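You operate a simulated robot arm through the tools that you are given. There is no shell and no other tool. Be economical: measure what you need, move in short steps, check, and stop when the job is done.

The job below is to be done with a simulated two-armed robot. You get a single attempt, and the scene is never put back.

Task
On the small table at the end of the bays, fold the striped cloth in half, so that its two long edges meet.

Only the result counts: the job must be done as asked and must still hold three seconds after the hand-in. Knocking over, shifting, dropping, spilling or breaking anything else fails it. Flat cloth is picked up by pressing the open fingertips on it (5 to 10 N) and closing them slowly along it; thin cloth reads only 2 to 8 mm in the jaws.

Robot
Two 7-joint arms with two-finger parallel grippers on one trunk, on a base that drives. Base frame: it is fixed to the floor where the robot stands at the start and does not move with it; the origin is under the middle of the robot, x ahead of it, y to its left, z up. Readings come in mm, degrees, newtons and seconds.
The left shoulder is at the start at [70, 188, 1355], the right one opposite. With the tool pointing down near the work surface each hand reaches from about 100 to 660 mm from the robot's upright axis, wherever it stands, measured 20 degrees to its own side. Places, roughly: small table at the end of the bays [500, 0, 800]. Payload 3.91 kg a hand.
Tool frame (each hand has its own): the origin (TCP) lies between the finger pads and is the grasp point; the fingertips stand 30 mm ahead of it; z points along the fingers, y is the line along which they close. The gripper opens to 110 mm. The fingers are 20 mm wide and 10 mm thick; the gripper's body (48 by 112 mm) begins 55 mm behind the TCP.
Orientation is that of the tool frame in the base frame, as a unit quaternion [x, y, z, w]. With the fingers straight down and closing along the base's y, the tool's x points along the base's -x, its y along +y and its z along -z.

Tools
- The arms move only by the tool step_arm. It takes "left_increments", "right_increments" or both (then of equal length, played together; a hand with none holds still); each is a list of rows, each a list of 7 numbers: the opening, from 0 (shut) to 1 (fully open), then the shift along the base's x, y, z in mm, then the turn, a rotation vector about the base's x, y, z in degrees. In form: [[hand, x, y, z, rx, ry, rz], ...]. A call has 1 to 12 rows; each row shifts and turns the commanded pose from where the row before left it. Rows are played at 5 a second. More than 50 mm and 8.6 degrees between two rows, or a gripper value outside its range, and nothing of the call is played. Where a pose cannot be reached the arm comes as near as it can. A force on the tool above 40 N (or 10 N above the force at the start of the call, whichever is more), or a blocked arm, ends the call early, and 0.2 s more pass. Each finger travels about 72 mm/s and halts on what it meets, pressing with about 42 N; the grip force reading is that of the motor and also rises with nothing between the fingers. The clock runs only during rows and for 0.2 s after the last one: add rows that do not move to give the fingers time. It gives the time, the measured TCP pose, the force on the tool (base axes), the opening and the grip force at its end, in the units of the frame above (readings bear some noise), with the torque about the TCP (base axes, N m) and any sound that the robot's microphone picked up, and new pictures: "views" is both (left out), scene, wrist or none (wrist: the cameras of the hands that moved).
- Cameras (640 x 400 px; columns grow to the right, rows downward): "scene" is now at [109.4, 25.2, 1553.3]; the picture's right is [0.26, -0.96, 0.00], its down [-0.83, -0.23, -0.50] and it looks along [0.49, 0.13, -0.86] (base axes); focal length 265 px, centre (320, 200). "left" rides on the left gripper at [72, -17, -103] in its tool frame; the picture's right is [0.23, 0.97, 0.00], its down [-0.76, 0.18, -0.62] and it looks along [-0.61, 0.14, 0.78] (tool axes); focal length 222 px, centre (320, 200). "right" rides on the right gripper at [72, 17, -103] in its tool frame; the picture's right is [-0.23, 0.97, 0.00], its down [-0.76, -0.18, -0.62] and it looks along [-0.61, -0.14, 0.78] (tool axes); focal length 222 px, centre (320, 200). There is no depth. A picture from a camera that has moved, and an enlarged one, comes with that camera's place and axes in the base frame and with its lens. The place of the scene camera against the robot may be out by one fixed shift of up to 18 mm in any direction.
- raise_lower(by): slides the trunk up (or, below 0, down) by that many mm; the arms and the scene camera ride with it, the base frame stays. It gives what a move gives, with no picture.
- drive_base(legs): drives the robot by 1 to 6 legs, each [ahead, turn to the left] in mm and degrees, along the robot's own axes; the way and the turn of a leg run together, so that a leg with both is an arc; at most 1500 mm and 180 degrees a leg. The arms and the cameras ride along, it lands a little off, and it stops where it bumps. It gives what a move gives, and a new picture of the scene camera.
- aim_head(pan, tilt): turns the head with the scene camera to pan (to the left, within 86 degrees either way) and tilt (down, from -29 to 69), counted from straight ahead of the robot. It gives what a move gives, and a new picture of the scene camera.
- enlarge(camera, box): a new picture of the part [left, top, right, bottom] of that camera's present view, enlarged. No time passes.
- finish_job(): hands the job in; it is judged then, once.

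Work in short steps. Places have to be worked out from the pictures, the camera data and where the tool is seen: move nearer, look again, correct. Check each grasp and each placing, and mend what went wrong. You have 120 turns and 260 pictures in all, those below and enlarged ones among them. Open the grippers and draw the arms clear of the work before you hand the job in, unless the task says otherwise; then end with one line.

The tools are called as name(argument=value, ...) on one line, values as JSON. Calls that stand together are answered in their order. step_arm: Moves the arms, as the interface text tells. Its arguments: {"type":"object","properties":{"left_increments":{"type":"array"},"right_increments":{"type":"array"},"views":{"type":"string","enum":["both","scene","wrist","none"]}},"required":[]} The other tools are called the same way: raise_lower (by) slides the trunk up or down; drive_base (legs) drives the base; aim_head (pan, tilt) turns the head that bears the scene camera; enlarge (camera, box) takes an enlarged picture of a part of a camera's view; finish_job () hands the job in.

At the start:

```text
time_s: 0.0
left_tool_pos: [573.2, 215.4, 934.6]
left_ee_rot: [-0.005, 0.997, -0.001, 0.077]
left_force: [119.3, -71.3, -264.0]
left_wrist_torque: [9.55, -13.51, 8.02]
left_width: 110.1
left_grasp_force: 0.0
right_tool_pos: [526.3, -193.3, 920.5]
right_ee_rot: [0.019, 0.999, 0.008, 0.04]
right_force: [86.1, 211.2, -260.5]
right_wrist_torque: [-27.25, -13.84, -20.32]
right_width: 109.9
right_grasp_force: 0.1
trunk travel left (down, up): [-865.0, 75.0]
robot x, y, heading: [-2.4, -1.4, 0.1]
head pan, tilt: [15.3, 59.7]
```

scene: 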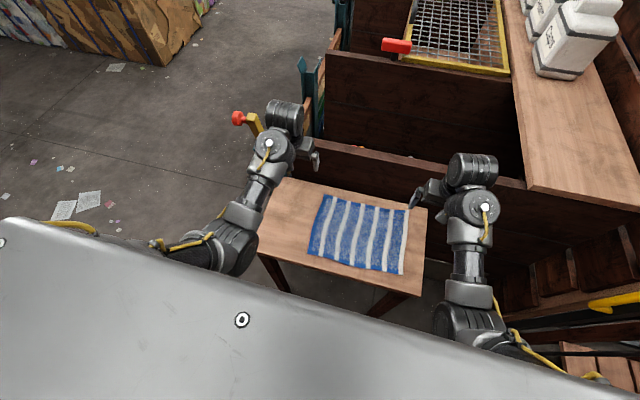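
right: 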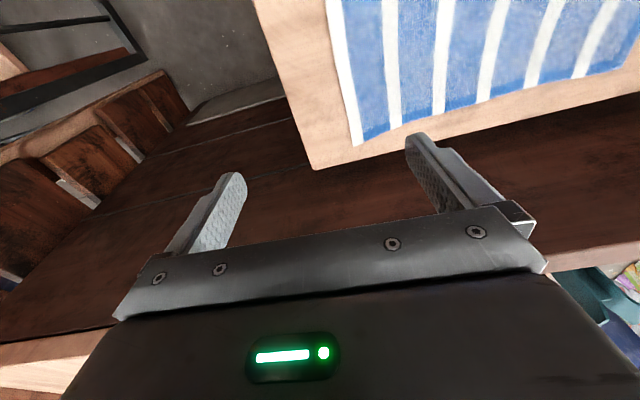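
left: 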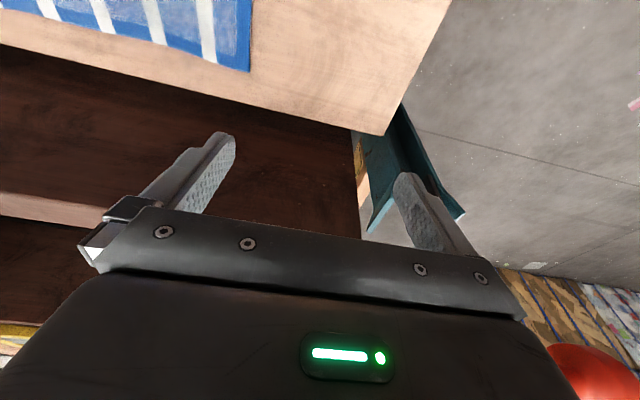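

The cloth lies roughly at x 355–575, y -150–130, so its long edges run along y and the fold line is near x≈465. The starting force readings look odd, so I'll move both hands up a little and toward the robot, then read again.

step_arm(left_increments=[[1, 0, 0, 10, 0, 0, 0], [1, -20, 0, 15, 0, 0, 0], [1, -20, 0, 15, 0, 0, 0], [1, 0, 0, 0, 0, 0, 0]], right_increments=[[1, 0, 0, 10, 0, 0, 0], [1, -20, 0, 15, 0, 0, 0], [1, -20, 0, 15, 0, 0, 0], [1, 0, 0, 0, 0, 0, 0]])

enlarge(camera="scene", box=[240, 130, 480, 300])

```text
time_s: 0.9
left_tool_pos: [561.1, 213.3, 978.0]
left_ee_rot: [-0.007, 0.988, -0.01, 0.156]
left_force: [26.0, -20.4, -27.3]
left_wrist_torque: [2.02, -0.85, 2.49]
left_width: 110.0
left_grasp_force: 0.1
right_tool_pos: [525.5, -192.8, 942.8]
right_ee_rot: [0.037, 0.996, 0.017, 0.078]
right_force: [57.3, 83.3, -85.1]
right_wrist_torque: [-10.22, -2.27, -9.06]
right_width: 109.8
right_grasp_force: 0.0
right hand out of reach, approached as far as the arm can: row 2, 3
trunk travel left (down, up): [-865.0, 75.0]
robot x, y, heading: [-1.3, 2.1, 0.0]
head pan, tilt: [15.3, 59.7]
stopped in row 4 (left hand): the arm was blocked; the commanded pose is now the measured one
camera scene: at [109.6, 24.8, 1553.3], right [0.26, -0.96, 0.0], down [-0.83, -0.23, -0.5], along [0.49, 0.13, -0.86], focal length 265 px, centre (320, 200)
camera right: at [439.5, -173.5, 1033.2], right [0.29, 0.95, 0.07], down [0.64, -0.25, 0.73], along [0.71, -0.17, -0.68], focal length 222 px, centre (320, 200)
camera left: at [460.7, 197.9, 1053.1], right [-0.23, 0.97, -0.09], down [0.53, 0.2, 0.82], along [0.82, 0.14, -0.56], focal length 222 px, centre (320, 200)
```

scene: 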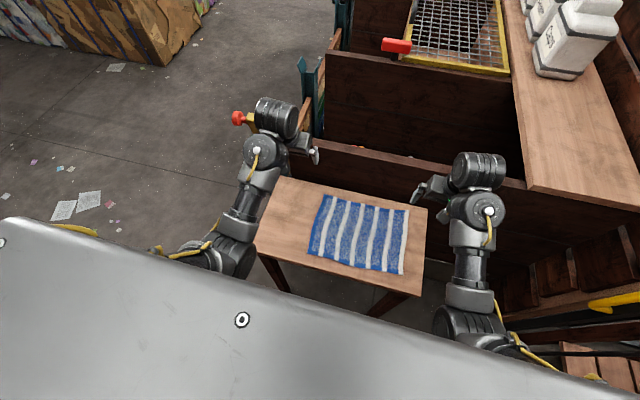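
right: 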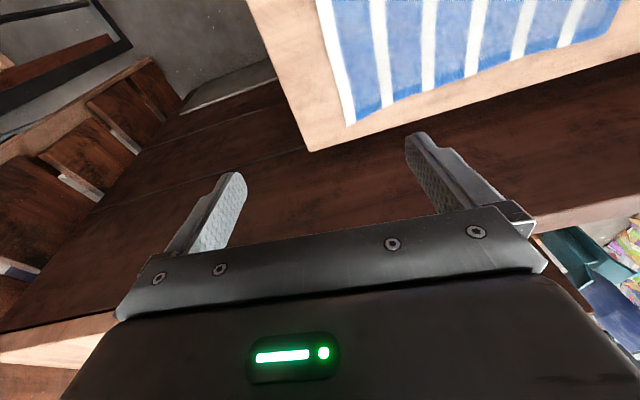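
left: 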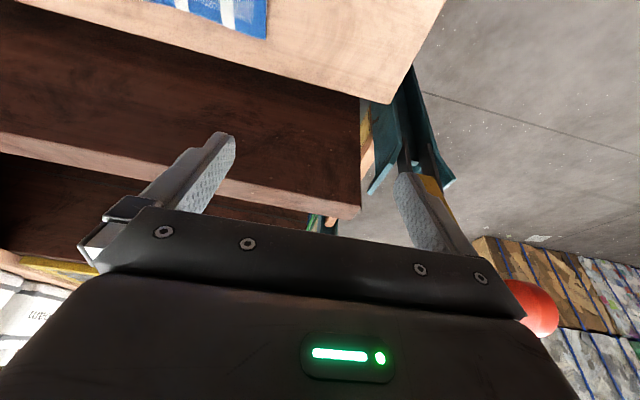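

```text
2.35 times, centred on (360, 215) of scene
camera zoom: at [109.6, 24.8, 1553.3], right [0.26, -0.96, 0.0], down [-0.83, -0.23, -0.5], along [0.49, 0.13, -0.86], focal length 623 px, centre (226, 165)
```

zoom: 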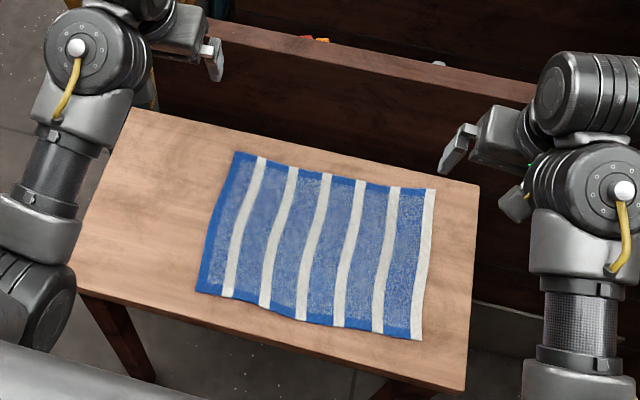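

The forces are falling but the arms look tightly folded, and going higher or closer is out of reach. I'll raise the trunk for clearance and then bring the hands down relative to the shoulders.

raise_lower(by=75)

```text
time_s: 1.2
left_tool_pos: [561.4, 214.8, 984.5]
left_ee_rot: [-0.007, 0.987, -0.011, 0.157]
left_force: [12.7, -6.5, -14.4]
left_wrist_torque: [0.68, -0.49, 0.86]
left_width: 109.8
left_grasp_force: 0.1
right_tool_pos: [526.1, -192.6, 949.6]
right_ee_rot: [0.04, 0.996, 0.017, 0.08]
right_force: [25.3, 44.1, -44.2]
right_wrist_torque: [-5.45, -1.64, -4.86]
right_width: 110.0
right_grasp_force: 0.1
trunk travel left (down, up): [-872.0, 68.0]
robot x, y, heading: [3.8, 1.3, -0.1]
head pan, tilt: [15.3, 59.7]
stopped: the force on the tool passed its limit at 55 N (the readings are from after the stop); the commanded pose is now the measured one
```

The forces keep falling as things settle, so I'll go on raising the trunk.

raise_lower(by=65)

```text
time_s: 1.6
left_tool_pos: [562.0, 214.5, 987.8]
left_ee_rot: [-0.008, 0.988, -0.011, 0.156]
left_force: [6.7, -3.5, -6.9]
left_wrist_torque: [0.33, -0.3, 0.43]
left_width: 109.9
left_grasp_force: 0.0
right_tool_pos: [526.9, -192.2, 951.7]
right_ee_rot: [0.041, 0.996, 0.018, 0.081]
right_force: [10.8, 17.5, -18.2]
right_wrist_torque: [-2.15, -0.68, -1.95]
right_width: 110.2
right_grasp_force: 0.0
trunk travel left (down, up): [-875.0, 65.0]
robot x, y, heading: [-4.1, -1.0, 0.0]
head pan, tilt: [15.3, 59.7]
stopped: the force on the tool passed its limit at 82 N (the readings are from after the stop); the commanded pose is now the measured one
```

I'll hold still for a second to see whether the force is only a transient.

step_arm(left_increments=[[1, 0, 0, 0, 0, 0, 0], [1, 0, 0, 0, 0, 0, 0], [1, 0, 0, 0, 0, 0, 0], [1, 0, 0, 0, 0, 0, 0], [1, 0, 0, 0, 0, 0, 0]], right_increments=[[1, 0, 0, 0, 0, 0, 0], [1, 0, 0, 0, 0, 0, 0], [1, 0, 0, 0, 0, 0, 0], [1, 0, 0, 0, 0, 0, 0], [1, 0, 0, 0, 0, 0, 0]], views="none")

```text
time_s: 2.3
left_tool_pos: [561.2, 213.8, 986.9]
left_ee_rot: [-0.008, 0.988, -0.011, 0.157]
left_force: [4.6, -1.6, -4.8]
left_wrist_torque: [0.23, -0.17, 0.31]
left_width: 110.0
left_grasp_force: 0.1
right_tool_pos: [527.4, -192.0, 951.9]
right_ee_rot: [0.043, 0.996, 0.017, 0.081]
right_force: [6.4, 11.5, -11.5]
right_wrist_torque: [-1.41, -0.52, -1.26]
right_width: 109.9
right_grasp_force: 0.0
trunk travel left (down, up): [-875.0, 65.0]
robot x, y, heading: [-2.3, 2.4, 0.0]
head pan, tilt: [15.3, 59.7]
stopped in row 3 (right hand): the force on the tool passed its limit at 41 N (the readings are from after the stop); the commanded pose is now the measured one
```

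Holding still builds force again, so a gripper is probably pressing on its own arm. I'll move each hand along its force: forward, inward and down.

step_arm(left_increments=[[1, 3, -5, -10, 0, 0, 0], [1, 3, -8, -12, 0, 0, 0], [1, 3, -8, -12, 0, 0, 0], [1, 0, 0, 0, 0, 0, 0]], right_increments=[[1, 6, 8, -6, 0, 0, 0], [1, 6, 10, -8, 0, 0, 0], [1, 6, 10, -8, 0, 0, 0], [1, 0, 0, 0, 0, 0, 0]], views="scene")

```text
time_s: 3.3
left_tool_pos: [570.1, 193.4, 952.9]
left_ee_rot: [-0.007, 0.988, -0.01, 0.157]
left_force: [-1.0, -0.1, -0.2]
left_wrist_torque: [0.0, 0.01, 0.0]
left_width: 110.1
left_grasp_force: 0.1
right_tool_pos: [544.3, -162.7, 929.3]
right_ee_rot: [0.041, 0.996, 0.018, 0.081]
right_force: [-0.3, 0.0, 0.0]
right_wrist_torque: [0.01, 0.03, 0.0]
right_width: 109.9
right_grasp_force: 0.0
trunk travel left (down, up): [-875.0, 65.0]
robot x, y, heading: [-0.1, 2.0, -0.1]
head pan, tilt: [15.3, 59.7]
camera scene: at [109.1, 25.2, 1563.8], right [0.26, -0.96, 0.0], down [-0.83, -0.23, -0.5], along [0.49, 0.13, -0.86], focal length 265 px, centre (320, 200)
```

scene: 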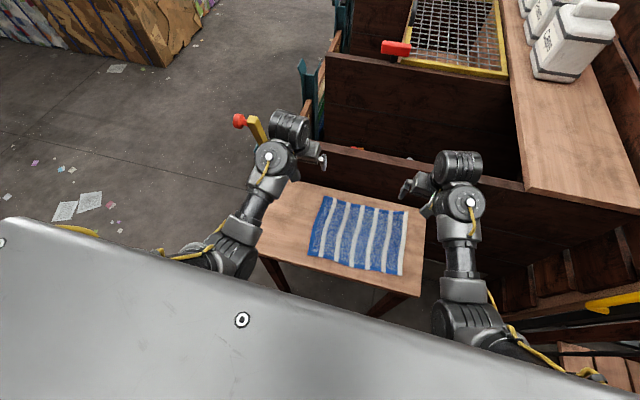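

Both hands are free now. I'll raise the trunk.

raise_lower(by=60)

```text
time_s: 4.3
left_tool_pos: [570.6, 193.2, 1012.4]
left_ee_rot: [-0.008, 0.988, -0.01, 0.156]
left_force: [0.8, 0.2, -0.5]
left_wrist_torque: [0.0, -0.03, -0.04]
left_width: 109.8
left_grasp_force: 0.0
right_tool_pos: [544.3, -164.2, 989.8]
right_ee_rot: [0.041, 0.996, 0.018, 0.081]
right_force: [0.0, -0.6, -0.5]
right_wrist_torque: [0.01, -0.01, 0.01]
right_width: 109.8
right_grasp_force: 0.2
trunk travel left (down, up): [-935.0, 5.0]
robot x, y, heading: [-1.6, 1.1, -0.3]
head pan, tilt: [15.3, 59.7]
```

Next I'll bring both hands above the near corners at about z 900, straightening the tools as they go.

step_arm(left_increments=[[1, -10, -10, -30, 0, 0, 0], [1, -30, -15, -20, 0, 3, 0], [1, -35, -15, -15, 0, 3, 0], [1, -35, -15, -15, 0, 3, 0], [1, -35, -15, -15, 0, 3, 0], [1, -35, -15, -15, 0, 3, 0], [1, 0, 0, 0, 0, 0, 0]], right_increments=[[1, -4, 0, -30, 0, 0, 0], [1, -25, 5, -15, 0, 1.5, 0], [1, -30, 8, -10, 0, 1.5, 0], [1, -35, 8, -10, 0, 1.5, 0], [1, -35, 8, -10, 0, 1.5, 0], [1, -35, 8, -10, 0, 1.5, 0], [1, 0, 0, 0, 0, 0, 0]])

```text
time_s: 5.9
left_tool_pos: [392.8, 108.8, 900.9]
left_ee_rot: [-0.009, 1.0, -0.01, 0.025]
left_force: [1.5, 0.6, 0.4]
left_wrist_torque: [0.0, -0.01, 0.01]
left_width: 109.9
left_grasp_force: 0.0
right_tool_pos: [380.0, -125.3, 903.8]
right_ee_rot: [0.043, 0.999, 0.015, 0.016]
right_force: [0.5, 0.2, -0.1]
right_wrist_torque: [0.01, 0.05, 0.01]
right_width: 109.7
right_grasp_force: 0.0
trunk travel left (down, up): [-935.0, 5.0]
robot x, y, heading: [3.3, -1.0, -0.0]
head pan, tilt: [15.3, 59.7]
camera scene: at [110.8, 25.3, 1623.6], right [0.26, -0.96, 0.0], down [-0.83, -0.23, -0.5], along [0.49, 0.13, -0.86], focal length 265 px, centre (320, 200)
camera right: at [305.9, -106.5, 1006.9], right [0.31, 0.95, 0.04], down [0.72, -0.26, 0.64], along [0.62, -0.17, -0.77], focal length 222 px, centre (320, 200)
camera left: at [314.9, 93.1, 1002.0], right [-0.24, 0.97, -0.03], down [0.73, 0.2, 0.66], along [0.64, 0.14, -0.75], focal length 222 px, centre (320, 200)
```

scene: 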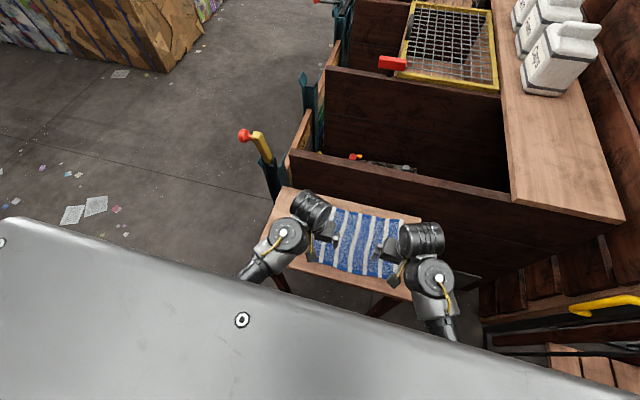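
right: 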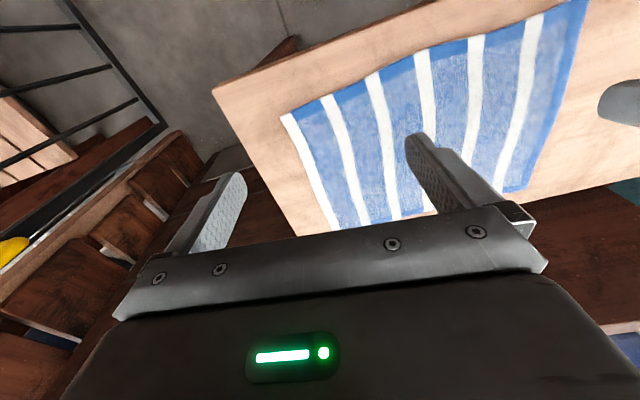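
left: 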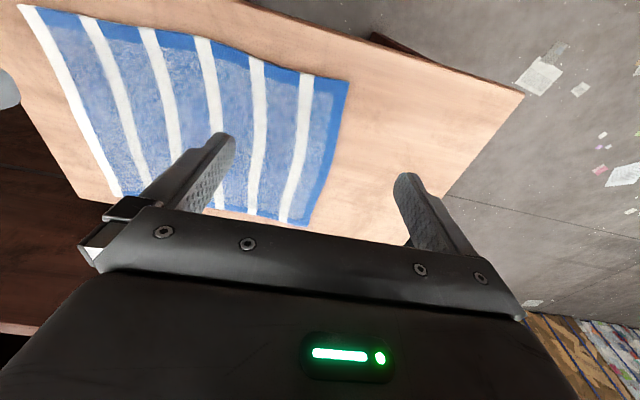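

Triangulating from the two wrist cameras puts the table nearer z≈755, with the near corners at about (363,127) and (377,-163). I'll enlarge to see the far edge.

enlarge(camera="left", box=[0, 0, 400, 250])

enlarge(camera="right", box=[240, 0, 640, 250])

enlarge(camera="scene", box=[240, 160, 460, 310])

```text
1.60 times, centred on (200, 125) of left
camera zoom: at [314.9, 93.1, 1002.0], right [-0.24, 0.97, -0.03], down [0.73, 0.2, 0.66], along [0.64, 0.14, -0.75], focal length 355 px, centre (512, 320)
```

zoom: 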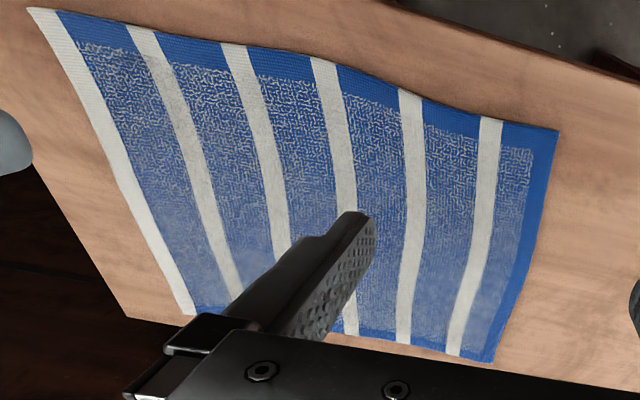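

```text
1.60 times, centred on (440, 125) of right
camera zoom: at [305.9, -106.5, 1006.9], right [0.31, 0.95, 0.04], down [0.72, -0.26, 0.64], along [0.62, -0.17, -0.77], focal length 355 px, centre (128, 320)
```

zoom: 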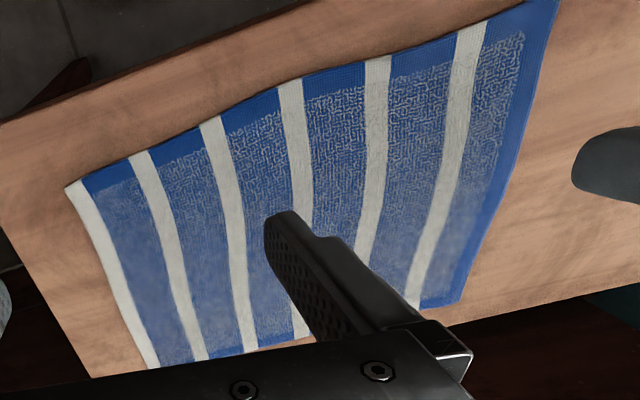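

```text
2.67 times, centred on (350, 235) of scene
camera zoom: at [110.8, 25.3, 1623.6], right [0.26, -0.96, 0.0], down [-0.83, -0.23, -0.5], along [0.49, 0.13, -0.86], focal length 706 px, centre (240, 107)
```

zoom: 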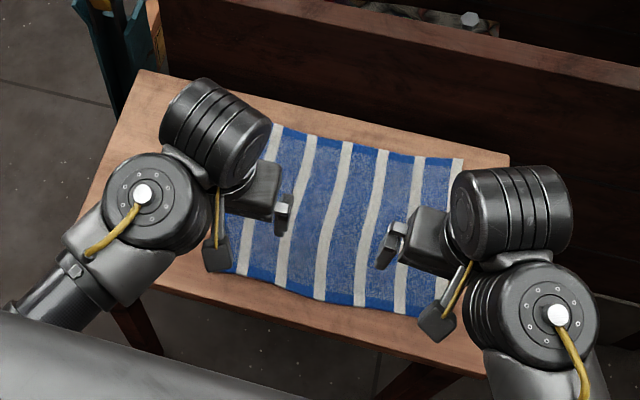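

The table top is at about z≈757. Near corners are (367,128) and (377,-163), and far corners are about (590,134) and (586,-159). I'll set a small opening, square the tools, and descend to fingertips about 18 mm above the cloth just inside the near edge.

step_arm(left_increments=[[0.6, -5, -4, -20, 1.1, 2.9, 0], [0.4, -5, -4, -20, 0, 0, 0], [0.3, -5, -3, -20, 0, 0, 0], [0.3, 0, 0, -20, 0, 0, 0], [0.3, 0, 0, -16, 0, 0, 0], [0.3, 0, 0, 0, 0, 0, 0]], right_increments=[[0.6, 2, -3, -20, -1.7, 1.8, 2.5], [0.4, 2, -3, -20, 0, 0, 2.5], [0.3, 2, -2, -20, 0, 0, 0], [0.3, 0, 0, -20, 0, 0, 0], [0.3, 0, 0, -19, 0, 0, 0], [0.3, 0, 0, 0, 0, 0, 0]])

```text
time_s: 7.3
left_tool_pos: [375.4, 97.6, 807.0]
left_ee_rot: [-0.008, 1.0, 0.0, 0.001]
left_force: [0.9, 0.0, -0.1]
left_wrist_torque: [0.03, 0.01, -0.01]
left_width: 33.2
left_grasp_force: 0.1
right_tool_pos: [386.4, -135.1, 805.7]
right_ee_rot: [-0.002, 1.0, 0.0, 0.001]
right_force: [0.0, 0.0, -0.2]
right_wrist_torque: [0.0, -0.02, -0.02]
right_width: 33.1
right_grasp_force: 0.0
trunk travel left (down, up): [-935.0, 5.0]
robot x, y, heading: [1.0, 1.2, 0.0]
head pan, tilt: [15.3, 59.7]
camera scene: at [108.9, 25.3, 1623.8], right [0.26, -0.96, 0.0], down [-0.83, -0.23, -0.5], along [0.49, 0.13, -0.86], focal length 265 px, centre (320, 200)
camera right: at [313.4, -118.4, 909.9], right [0.22, 0.97, 0.0], down [0.76, -0.18, 0.62], along [0.61, -0.14, -0.78], focal length 222 px, centre (320, 200)
camera left: at [303.0, 79.3, 910.2], right [-0.24, 0.97, 0.0], down [0.76, 0.19, 0.62], along [0.61, 0.15, -0.78], focal length 222 px, centre (320, 200)
```

scene: 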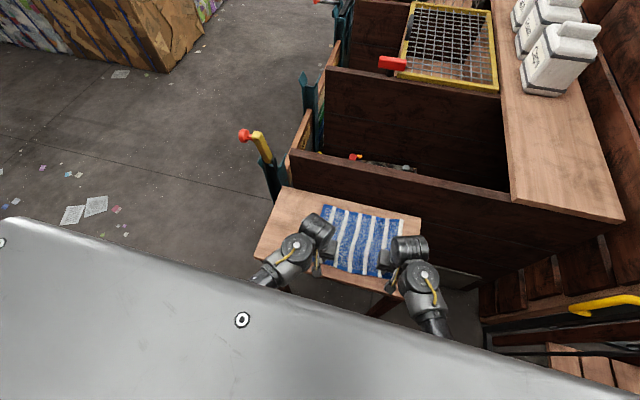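
right: 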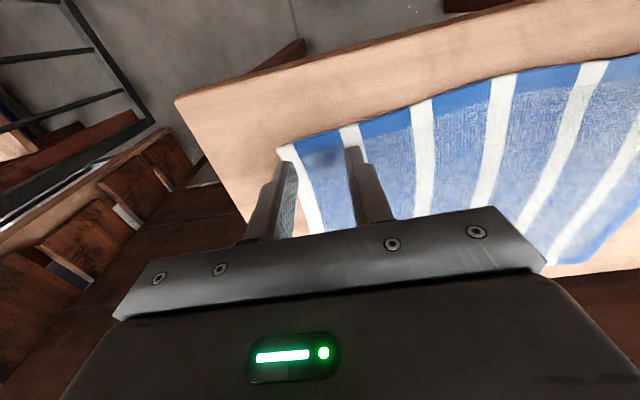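
left: 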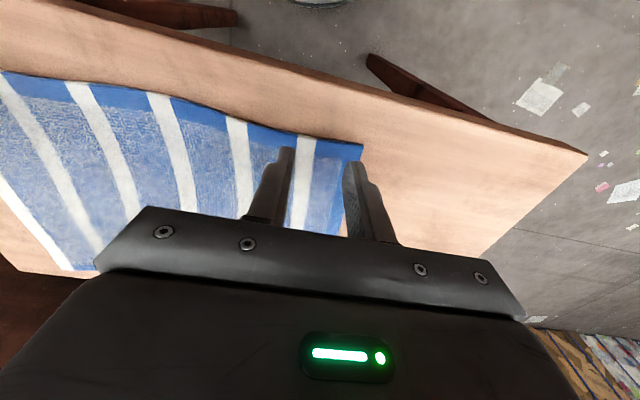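

The fingers sit just inside the near edge on both sides. I'll descend close to contact and read the forces.

step_arm(left_increments=[[0.3, 4, 0, -8, 0, 0, 0], [0.3, 0, 0, -5, 0, 0, 0], [0.3, 0, 0, -2, 0, 0, 0], [0.3, 0, 0, -2, 0, 0, 0], [0.3, 0, 0, 0, 0, 0, 0]], right_increments=[[0.3, 0, 0, -8, 0, 0, 0], [0.3, 0, 0, -5, 0, 0, 0], [0.3, 0, 0, -2, 0, 0, 0], [0.3, 0, 0, -1, 0, 0, 0], [0.3, 0, 0, 0, 0, 0, 0]], views="none")

```text
time_s: 8.5
left_tool_pos: [380.2, 98.4, 789.4]
left_ee_rot: [-0.008, 1.0, 0.001, 0.002]
left_force: [-0.3, 0.5, 0.0]
left_wrist_torque: [-0.03, -0.02, -0.01]
left_width: 32.7
left_grasp_force: 0.1
right_tool_pos: [387.3, -134.9, 790.6]
right_ee_rot: [-0.002, 1.0, 0.001, 0.0]
right_force: [-0.5, 0.7, 0.0]
right_wrist_torque: [0.0, 0.02, -0.04]
right_width: 33.0
right_grasp_force: 0.1
trunk travel left (down, up): [-935.0, 5.0]
robot x, y, heading: [-1.9, 0.0, -0.1]
head pan, tilt: [15.3, 59.7]
```

No contact yet, so I'll continue in 1 mm steps.

step_arm(left_increments=[[0.3, 0, 0, -1, 0, 0, 0], [0.3, 0, 0, -1, 0, 0, 0], [0.3, 0, 0, -1, 0, 0, 0], [0.3, 0, 0, 0, 0, 0, 0]], right_increments=[[0.3, 0, 0, -1, 0, 0, 0], [0.3, 0, 0, -1, 0, 0, 0], [0.3, 0, 0, -1, 0, 0, 0], [0.3, 0, 0, 0, 0, 0, 0]], views="none")

```text
time_s: 9.5
left_tool_pos: [378.8, 97.6, 787.4]
left_ee_rot: [-0.009, 1.0, 0.001, 0.001]
left_force: [-0.5, -0.5, 0.5]
left_wrist_torque: [-0.02, 0.01, -0.01]
left_width: 32.9
left_grasp_force: 0.1
right_tool_pos: [387.2, -134.5, 786.7]
right_ee_rot: [-0.002, 1.0, 0.0, 0.001]
right_force: [0.1, 0.2, -0.6]
right_wrist_torque: [0.02, 0.0, 0.03]
right_width: 32.8
right_grasp_force: 0.1
trunk travel left (down, up): [-935.0, 5.0]
robot x, y, heading: [2.9, 2.5, 0.2]
head pan, tilt: [15.3, 59.7]
```

step_arm(left_increments=[[0.3, 0, 0, -1, 0, 0, 0], [0.3, 0, 0, -1, 0, 0, 0], [0.3, 0, 0, -1, 0, 0, 0], [0.3, 0, 0, 0, 0, 0, 0]], right_increments=[[0.3, 0, 0, -1, 0, 0, 0], [0.3, 0, 0, -1, 0, 0, 0], [0.3, 0, 0, -1, 0, 0, 0], [0.3, 0, 0, 0, 0, 0, 0]], views="wrist")

```text
time_s: 10.5
left_tool_pos: [378.9, 96.3, 783.5]
left_ee_rot: [-0.009, 1.0, 0.0, 0.001]
left_force: [0.2, 0.8, 3.2]
left_wrist_torque: [0.05, -0.01, 0.01]
left_width: 33.2
left_grasp_force: 0.1
right_tool_pos: [387.0, -133.7, 784.6]
right_ee_rot: [-0.002, 1.0, 0.0, 0.002]
right_force: [0.1, -0.2, 3.7]
right_wrist_torque: [0.03, 0.02, 0.0]
right_width: 32.9
right_grasp_force: 0.2
trunk travel left (down, up): [-935.0, 5.0]
robot x, y, heading: [-2.3, 3.8, -0.0]
head pan, tilt: [15.3, 59.7]
camera right: at [313.3, -117.5, 887.5], right [0.22, 0.97, 0.0], down [0.76, -0.18, 0.62], along [0.61, -0.14, -0.78], focal length 222 px, centre (320, 200)
camera left: at [306.7, 79.2, 887.2], right [-0.24, 0.97, 0.0], down [0.76, 0.19, 0.63], along [0.61, 0.15, -0.78], focal length 222 px, centre (320, 200)
```

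right: 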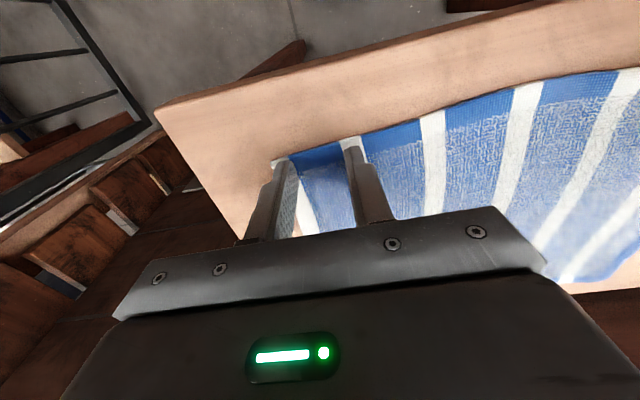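
left: 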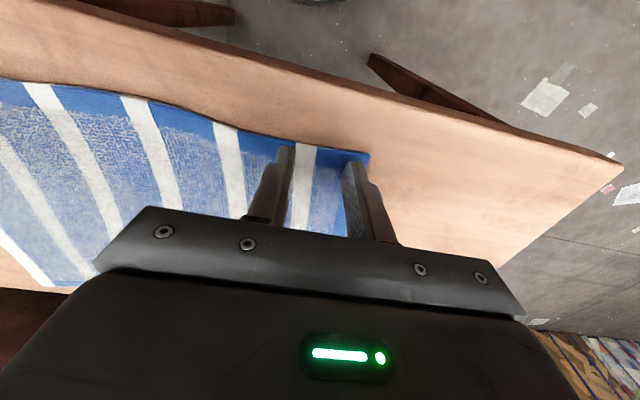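

Contact reads about 3.5 N per hand, with the fingers just inside the edge. I'll press slightly more and close slowly.

step_arm(left_increments=[[0.3, 0, 0, -1, 0, 0, 0], [0.3, 0, 0, -0.5, 0, 0, 0], [0.27, 0, 0, 0, 0, 0, 0], [0.24, 0, 0, 0, 0, 0, 0], [0.21, 0, 0, 0, 0, 0, 0], [0.18, 0, 0, 0, 0, 0, 0]], right_increments=[[0.3, 0, 0, -1, 0, 0, 0], [0.3, 0, 0, -0.5, 0, 0, 0], [0.27, 0, 0, 0, 0, 0, 0], [0.24, 0, 0, 0, 0, 0, 0], [0.21, 0, 0, 0, 0, 0, 0], [0.18, 0, 0, 0, 0, 0, 0]], views="wrist")

```text
time_s: 11.9
left_tool_pos: [378.9, 97.2, 783.2]
left_ee_rot: [-0.009, 1.0, 0.0, 0.001]
left_force: [0.6, -4.0, 10.5]
left_wrist_torque: [-0.13, -0.03, 0.0]
left_width: 20.6
left_grasp_force: 0.5
right_tool_pos: [385.3, -134.5, 781.7]
right_ee_rot: [-0.002, 1.0, 0.0, 0.002]
right_force: [0.5, 3.1, 10.2]
right_wrist_torque: [0.15, -0.04, 0.01]
right_width: 20.4
right_grasp_force: 0.5
trunk travel left (down, up): [-935.0, 5.0]
robot x, y, heading: [-4.4, -0.4, 0.1]
head pan, tilt: [15.3, 59.7]
camera right: at [312.6, -117.7, 886.7], right [0.22, 0.97, 0.0], down [0.76, -0.18, 0.63], along [0.61, -0.14, -0.78], focal length 222 px, centre (320, 200)
camera left: at [306.3, 79.2, 886.1], right [-0.24, 0.97, 0.0], down [0.76, 0.19, 0.63], along [0.61, 0.15, -0.78], focal length 222 px, centre (320, 200)
```

right: 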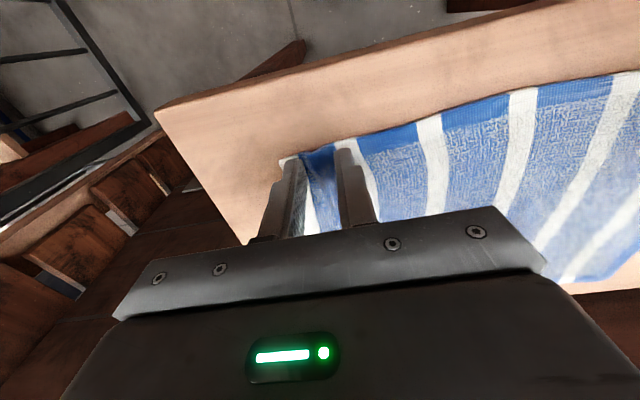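
left: 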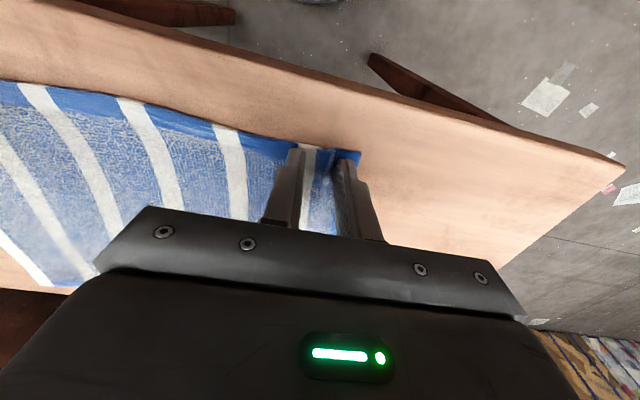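

The cloth is buckling up between the fingers at about 10 N. I'll keep closing slowly, easing the pressure slightly.

step_arm(left_increments=[[0.15, 0, 0, 0.3, 0, 0, 0], [0.12, 0, 0, 0, 0, 0, 0], [0.09, 0, 0, 0, 0, 0, 0], [0.06, 0, 0, 0, 0, 0, 0], [0.03, 0, 0, 0, 0, 0, 0], [0.0, 0, 0, 0, 0, 0, 0], [0.0, 0, 0, 0, 0, 0, 0]], right_increments=[[0.15, 0, 0, 0.3, 0, 0, 0], [0.12, 0, 0, 0, 0, 0, 0], [0.09, 0, 0, 0, 0, 0, 0], [0.06, 0, 0, 0, 0, 0, 0], [0.03, 0, 0, 0, 0, 0, 0], [0.0, 0, 0, 0, 0, 0, 0], [0.0, 0, 0, 0, 0, 0, 0]], views="wrist")

```text
time_s: 13.5
left_tool_pos: [379.0, 96.7, 783.7]
left_ee_rot: [-0.009, 1.0, 0.0, 0.002]
left_force: [-0.1, -7.9, 4.3]
left_wrist_torque: [-0.21, 0.0, 0.04]
left_width: 3.5
left_grasp_force: 42.1
right_tool_pos: [386.2, -134.0, 782.8]
right_ee_rot: [-0.002, 1.0, 0.0, 0.001]
right_force: [-0.3, 6.3, 11.4]
right_wrist_torque: [0.21, 0.0, 0.05]
right_width: 3.5
right_grasp_force: 41.7
trunk travel left (down, up): [-935.0, 5.0]
robot x, y, heading: [1.7, 2.8, 0.3]
head pan, tilt: [15.3, 59.7]
camera right: at [312.1, -117.5, 886.6], right [0.22, 0.97, 0.0], down [0.76, -0.18, 0.62], along [0.61, -0.14, -0.78], focal length 222 px, centre (320, 200)
camera left: at [306.0, 79.7, 886.3], right [-0.24, 0.97, 0.0], down [0.76, 0.19, 0.63], along [0.61, 0.15, -0.78], focal length 222 px, centre (320, 200)
```

right: 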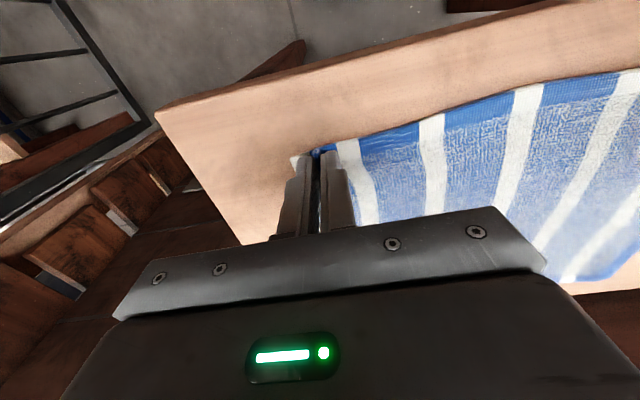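
left: 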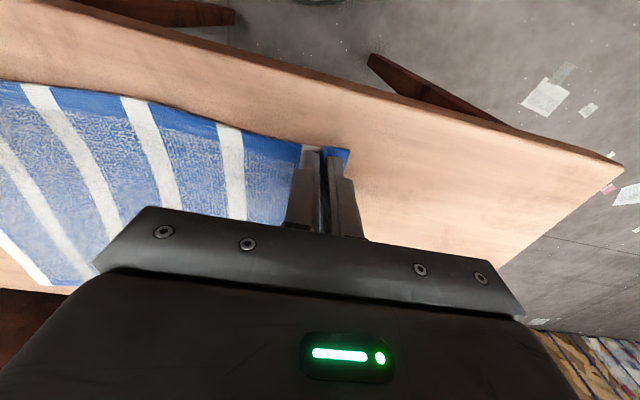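

Both hands hold cloth at 3.5 mm. But carrying the near edge forward with fingers pointing down would leave a 20 mm reversed flap. It works better to fold the far edge toward me, gripping only its outer few mm and tilting the fingers forward. I'll open slowly here so the cloth spreads back, then lift.

step_arm(left_increments=[[0.05, 0, 0, 0, 0, 0, 0], [0.1, 0, 0, 0, 0, 0, 0], [0.17, 0, 0, 0, 0, 0, 0], [0.24, 0, 0, 0, 0, 0, 0], [0.3, 0, 0, 0, 0, 0, 0], [0.3, 0, 0, 5, 0, 0, 0], [0.3, 0, 0, 30, 0, 0, 0], [0.3, 0, 0, 40, 0, 0, 0], [0.3, 0, 0, 0, 0, 0, 0]], right_increments=[[0.05, 0, 0, 0, 0, 0, 0], [0.1, 0, 0, 0, 0, 0, 0], [0.17, 0, 0, 0, 0, 0, 0], [0.24, 0, 0, 0, 0, 0, 0], [0.3, 0, 0, 0, 0, 0, 0], [0.3, 0, 0, 5, 0, 0, 0], [0.3, 0, 0, 30, 0, 0, 0], [0.3, 0, 0, 40, 0, 0, 0], [0.3, 0, 0, 0, 0, 0, 0]])

```text
time_s: 15.5
left_tool_pos: [379.3, 98.8, 857.5]
left_ee_rot: [-0.009, 1.0, 0.001, 0.0]
left_force: [-0.2, 0.6, 0.4]
left_wrist_torque: [0.04, -0.02, -0.01]
left_width: 32.7
left_grasp_force: 0.0
right_tool_pos: [386.3, -135.8, 858.2]
right_ee_rot: [-0.001, 1.0, 0.0, 0.0]
right_force: [0.5, 0.7, -0.4]
right_wrist_torque: [-0.03, 0.0, 0.03]
right_width: 32.7
right_grasp_force: 0.0
trunk travel left (down, up): [-935.0, 5.0]
robot x, y, heading: [-1.9, 1.7, 0.0]
head pan, tilt: [15.3, 59.7]
camera scene: at [109.9, 25.0, 1623.7], right [0.26, -0.96, 0.0], down [-0.83, -0.23, -0.5], along [0.49, 0.13, -0.86], focal length 265 px, centre (320, 200)
camera right: at [314.1, -118.8, 962.1], right [0.22, 0.97, 0.0], down [0.76, -0.18, 0.62], along [0.61, -0.14, -0.78], focal length 222 px, centre (320, 200)
camera left: at [307.2, 80.3, 960.1], right [-0.24, 0.97, 0.0], down [0.76, 0.19, 0.62], along [0.6, 0.15, -0.78], focal length 222 px, centre (320, 200)
```

scene: 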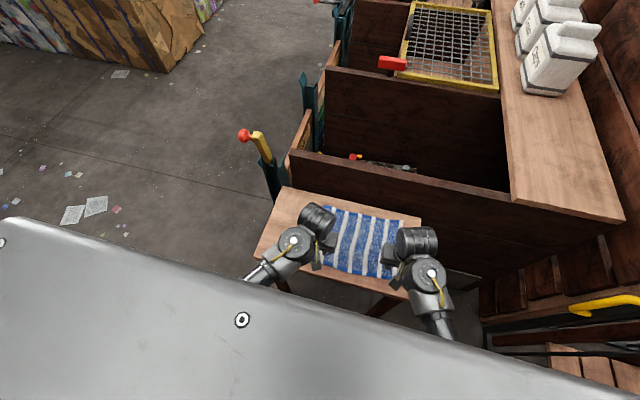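
right: 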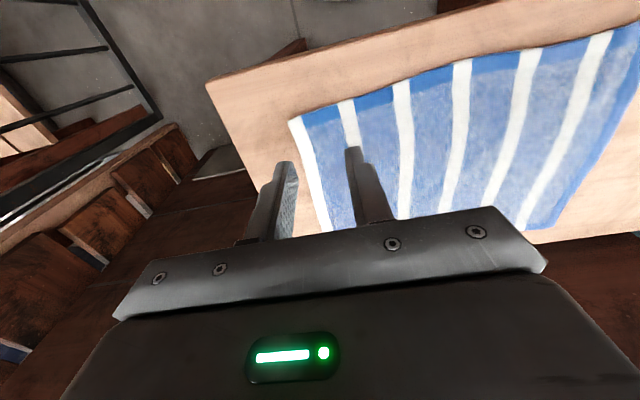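
left: 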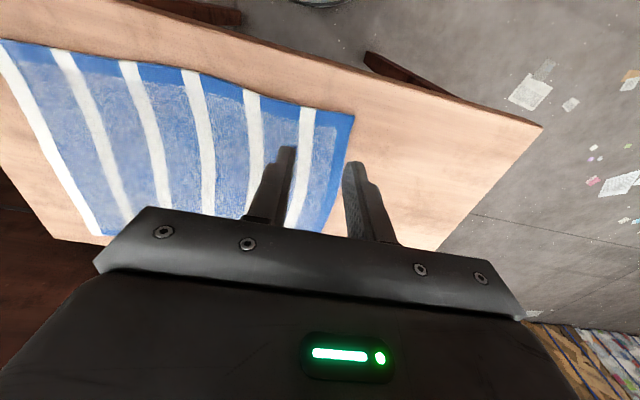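

The cloth flattened back out nicely. Next, move both hands to the far edge with about 10° of forward tilt, stopping short of it to look.

step_arm(left_increments=[[0.3, 30, 1, 0, 0, -2, 0], [0.3, 35, 1, 0, 0, -2, 0], [0.3, 35, 1, 0, 0, -2, 0], [0.3, 35, 1, 0, 0, -2, 0], [0.3, 35, 0, 0, 0, -2, 0], [0.3, 12, 0, -5, 0, 0, 0], [0.3, 0, 0, 0, 0, 0, 0]], right_increments=[[0.3, 30, 1, 0, 0, -2, 0], [0.3, 35, 1, 0, 0, -2, 0], [0.3, 35, 1, 0, 0, -2, 0], [0.3, 35, 1, 0, 0, -2, 0], [0.3, 30, 1, 0, 0, -2, 0], [0.3, 10, 0, -5, 0, 0, 0], [0.3, 0, 0, 0, 0, 0, 0]])

enlarge(camera="scene", box=[240, 140, 460, 300])

```text
time_s: 17.1
left_tool_pos: [562.5, 102.2, 852.9]
left_ee_rot: [-0.008, 0.996, -0.001, 0.088]
left_force: [-0.1, 0.3, 0.3]
left_wrist_torque: [0.0, 0.0, 0.0]
left_width: 33.2
left_grasp_force: 0.1
right_tool_pos: [563.1, -130.9, 853.0]
right_ee_rot: [-0.002, 0.996, 0.0, 0.088]
right_force: [0.1, 0.3, -0.1]
right_wrist_torque: [0.01, -0.01, -0.01]
right_width: 32.9
right_grasp_force: 0.0
trunk travel left (down, up): [-935.0, 5.0]
robot x, y, heading: [0.2, 0.1, 0.1]
head pan, tilt: [15.3, 59.7]
camera scene: at [108.8, 25.3, 1623.8], right [0.26, -0.96, 0.0], down [-0.83, -0.23, -0.5], along [0.49, 0.13, -0.86], focal length 265 px, centre (320, 200)
camera right: at [471.9, -113.2, 943.0], right [0.22, 0.97, 0.04], down [0.64, -0.18, 0.75], along [0.73, -0.14, -0.66], focal length 222 px, centre (320, 200)
camera left: at [472.3, 83.9, 941.8], right [-0.24, 0.97, -0.04], down [0.64, 0.19, 0.75], along [0.73, 0.15, -0.66], focal length 222 px, centre (320, 200)
```

scene: 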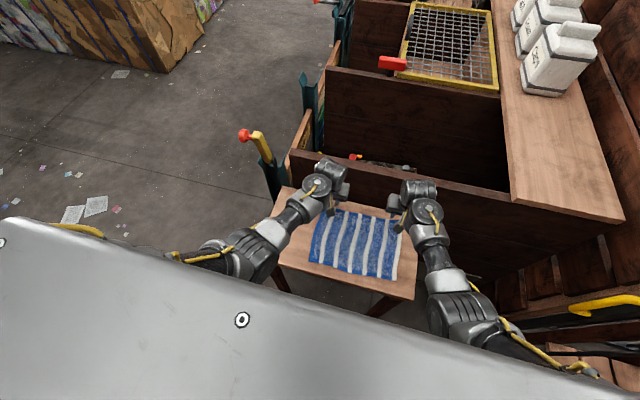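
right: 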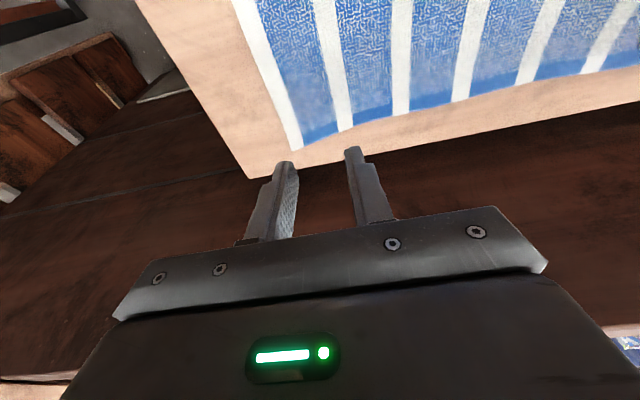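
left: 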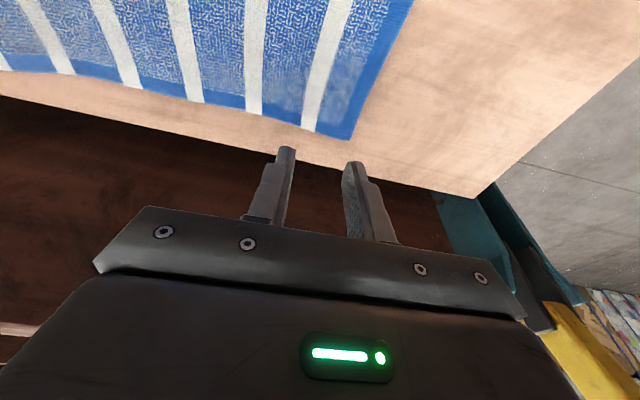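

```text
2.50 times, centred on (350, 220) of scene
camera zoom: at [108.8, 25.3, 1623.8], right [0.26, -0.96, 0.0], down [-0.83, -0.23, -0.5], along [0.49, 0.13, -0.86], focal length 662 px, centre (245, 150)
```

zoom: 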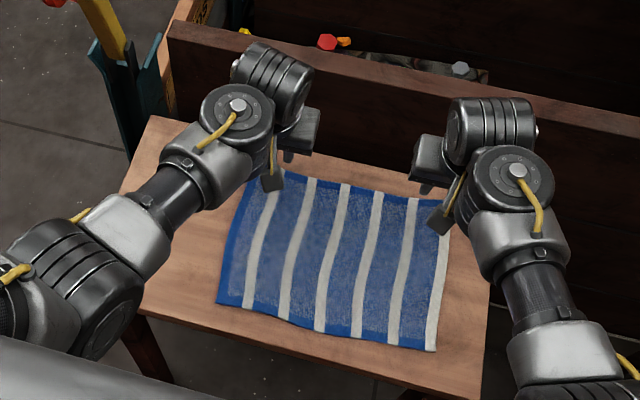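

Re-measured, the cloth is turned about 3°, with the far edge at about x 585 (left grip) and 593 (right grip). I'll position the fingertips so only about 9 mm of them overlaps the cloth, then descend to just above it.

step_arm(left_increments=[[0.3, 10, 0, -15, 0, 0, 3], [0.3, 8, 0, -15, 0, 0, 0], [0.3, 0, 0, -15, 0, 0, 0], [0.3, 0, 0, -10, 0, 0, 0], [0.3, 0, 0, -4, 0, 0, 0], [0.3, 0, 0, 0, 0, 0, 0]], right_increments=[[0.3, 14, 0, -15, 0, 0, 3], [0.3, 12, 0, -15, 0, 0, 0], [0.3, 0, 0, -15, 0, 0, 0], [0.3, 0, 0, -10, 0, 0, 0], [0.3, 0, 0, -4, 0, 0, 0], [0.3, 0, 0, 0, 0, 0, 0]], views="wrist")

enlarge(camera="left", box=[200, 50, 440, 200])

enlarge(camera="right", box=[200, 50, 440, 200])

```text
time_s: 18.5
left_tool_pos: [580.0, 100.6, 793.4]
left_ee_rot: [-0.035, 0.995, 0.002, 0.088]
left_force: [0.2, -0.6, 0.2]
left_wrist_torque: [0.01, -0.04, -0.01]
left_width: 32.9
left_grasp_force: 0.1
right_tool_pos: [587.5, -131.0, 792.5]
right_ee_rot: [-0.027, 0.996, 0.002, 0.088]
right_force: [0.1, -0.2, -0.3]
right_wrist_torque: [-0.02, 0.01, -0.01]
right_width: 33.0
right_grasp_force: 0.1
trunk travel left (down, up): [-935.0, 5.0]
robot x, y, heading: [1.1, -0.6, -0.2]
head pan, tilt: [15.3, 59.7]
camera right: at [497.4, -118.0, 882.8], right [0.17, 0.98, 0.04], down [0.65, -0.14, 0.75], along [0.74, -0.1, -0.66], focal length 222 px, centre (320, 200)
camera left: at [491.1, 79.0, 882.8], right [-0.29, 0.96, -0.04], down [0.63, 0.22, 0.75], along [0.72, 0.19, -0.66], focal length 222 px, centre (320, 200)
```

right: 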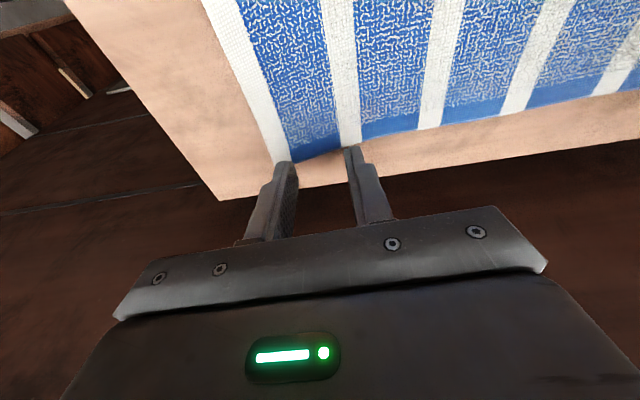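
left: 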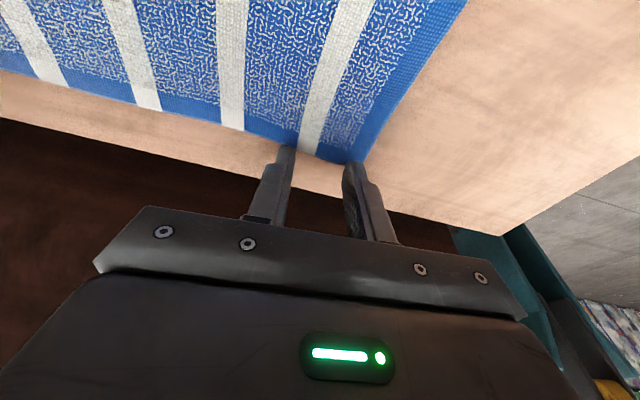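

```text
2.67 times, centred on (320, 125) of left
camera zoom: at [491.1, 79.0, 882.8], right [-0.29, 0.96, -0.04], down [0.63, 0.22, 0.75], along [0.72, 0.19, -0.66], focal length 592 px, centre (320, 400)
```

zoom: 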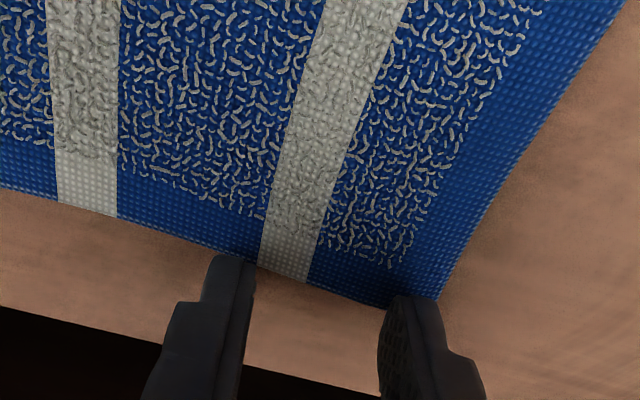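

```text
2.67 times, centred on (320, 125) of right
camera zoom: at [497.4, -118.0, 882.8], right [0.17, 0.98, 0.04], down [0.65, -0.14, 0.75], along [0.74, -0.1, -0.66], focal length 592 px, centre (320, 400)
```

zoom: 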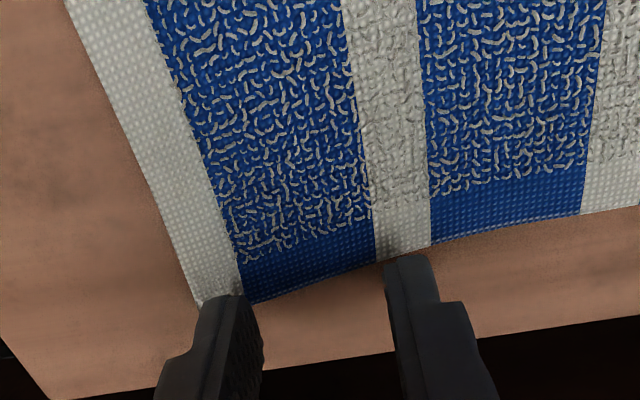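

The edge lies at about x 587 on the left and 595 on the right, giving roughly 10 mm of overlap. I'll nudge out 2 mm and inward 4 mm, then descend to contact.

step_arm(left_increments=[[0.3, 2, -4, -3, 0, 0, 0], [0.3, 0, 0, -3, 0, 0, 0], [0.3, 0, 0, -1, 0, 0, 0], [0.3, 0, 0, -1, 0, 0, 0], [0.3, 0, 0, 0, 0, 0, 0]], right_increments=[[0.3, 2, 4, -3, 0, 0, 0], [0.3, 0, 0, -3, 0, 0, 0], [0.3, 0, 0, -1, 0, 0, 0], [0.3, 0, 0, -1, 0, 0, 0], [0.3, 0, 0, 0, 0, 0, 0]], views="none")

```text
time_s: 19.7
left_tool_pos: [580.9, 96.8, 785.4]
left_ee_rot: [-0.036, 0.995, 0.002, 0.088]
left_force: [-0.7, 0.3, 0.5]
left_wrist_torque: [0.01, 0.0, -0.03]
left_width: 32.9
left_grasp_force: 0.1
right_tool_pos: [589.6, -124.5, 786.5]
right_ee_rot: [-0.028, 0.996, 0.003, 0.087]
right_force: [1.2, -1.0, 1.1]
right_wrist_torque: [-0.03, 0.01, -0.02]
right_width: 32.9
right_grasp_force: 0.0
trunk travel left (down, up): [-935.0, 5.0]
robot x, y, heading: [1.8, 1.7, 0.2]
head pan, tilt: [15.3, 59.7]
```

step_arm(left_increments=[[0.3, 0, 0, -1, 0, 0, 0], [0.3, 0, 0, -1, 0, 0, 0], [0.3, 0, 0, 0, 0, 0, 0]], right_increments=[[0.3, 0, 0, -1, 0, 0, 0], [0.3, 0, 0, -1, 0, 0, 0], [0.3, 0, 0, 0, 0, 0, 0]], views="none")

```text
time_s: 20.5
left_tool_pos: [580.6, 96.1, 783.5]
left_ee_rot: [-0.035, 0.995, 0.002, 0.089]
left_force: [0.1, 0.4, 4.2]
left_wrist_torque: [0.02, 0.0, -0.02]
left_width: 32.9
left_grasp_force: 0.0
right_tool_pos: [590.3, -125.8, 783.3]
right_ee_rot: [-0.027, 0.996, 0.001, 0.089]
right_force: [1.4, -0.6, 4.2]
right_wrist_torque: [-0.09, 0.05, 0.03]
right_width: 33.3
right_grasp_force: 0.5
trunk travel left (down, up): [-935.0, 5.0]
robot x, y, heading: [-0.4, 1.8, -0.1]
head pan, tilt: [15.3, 59.7]
```

Contact at 4 N. I'll press 1.2 mm more and close slowly.

step_arm(left_increments=[[0.3, 0, 0, -1.2, 0, 0, 0], [0.27, 0, 0, 0, 0, 0, 0], [0.24, 0, 0, 0, 0, 0, 0], [0.21, 0, 0, 0, 0, 0, 0], [0.18, 0, 0, 0, 0, 0, 0]], right_increments=[[0.3, 0, 0, -1.2, 0, 0, 0], [0.27, 0, 0, 0, 0, 0, 0], [0.24, 0, 0, 0, 0, 0, 0], [0.21, 0, 0, 0, 0, 0, 0], [0.18, 0, 0, 0, 0, 0, 0]], views="none")

enlarge(camera="left", box=[200, 50, 440, 200])

enlarge(camera="right", box=[200, 50, 440, 200])

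```text
time_s: 21.7
left_tool_pos: [580.1, 96.7, 783.1]
left_ee_rot: [-0.034, 0.995, 0.002, 0.089]
left_force: [1.9, -1.9, 10.2]
left_wrist_torque: [-0.02, 0.01, 0.01]
left_width: 19.9
left_grasp_force: 0.3
right_tool_pos: [589.7, -124.7, 784.1]
right_ee_rot: [-0.027, 0.996, 0.002, 0.09]
right_force: [0.9, 2.9, 10.7]
right_wrist_torque: [0.01, 0.0, 0.0]
right_width: 19.8
right_grasp_force: 0.1
trunk travel left (down, up): [-935.0, 5.0]
robot x, y, heading: [1.6, 2.6, 0.0]
head pan, tilt: [15.3, 59.7]
```

```text
2.67 times, centred on (320, 125) of left
camera zoom: at [491.9, 74.6, 872.5], right [-0.29, 0.96, -0.04], down [0.62, 0.22, 0.75], along [0.72, 0.19, -0.66], focal length 592 px, centre (320, 400)
```

zoom: 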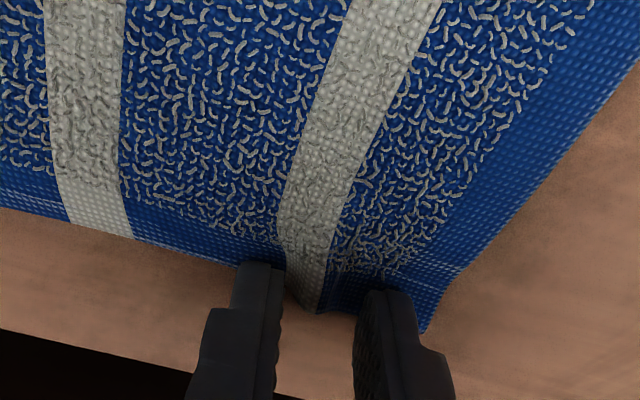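

```text
2.67 times, centred on (320, 125) of right
camera zoom: at [498.2, -113.0, 873.2], right [0.17, 0.98, 0.04], down [0.65, -0.14, 0.75], along [0.74, -0.1, -0.66], focal length 592 px, centre (320, 400)
```

zoom: 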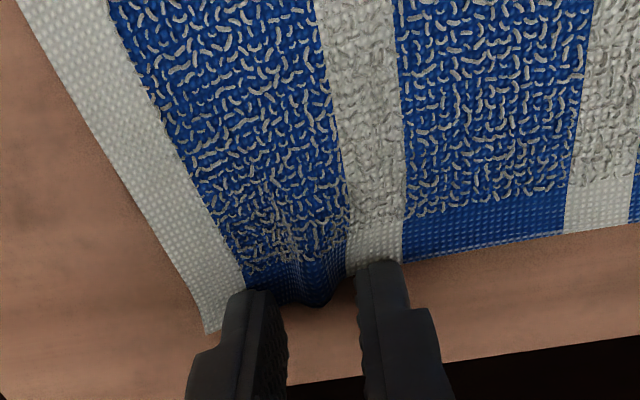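

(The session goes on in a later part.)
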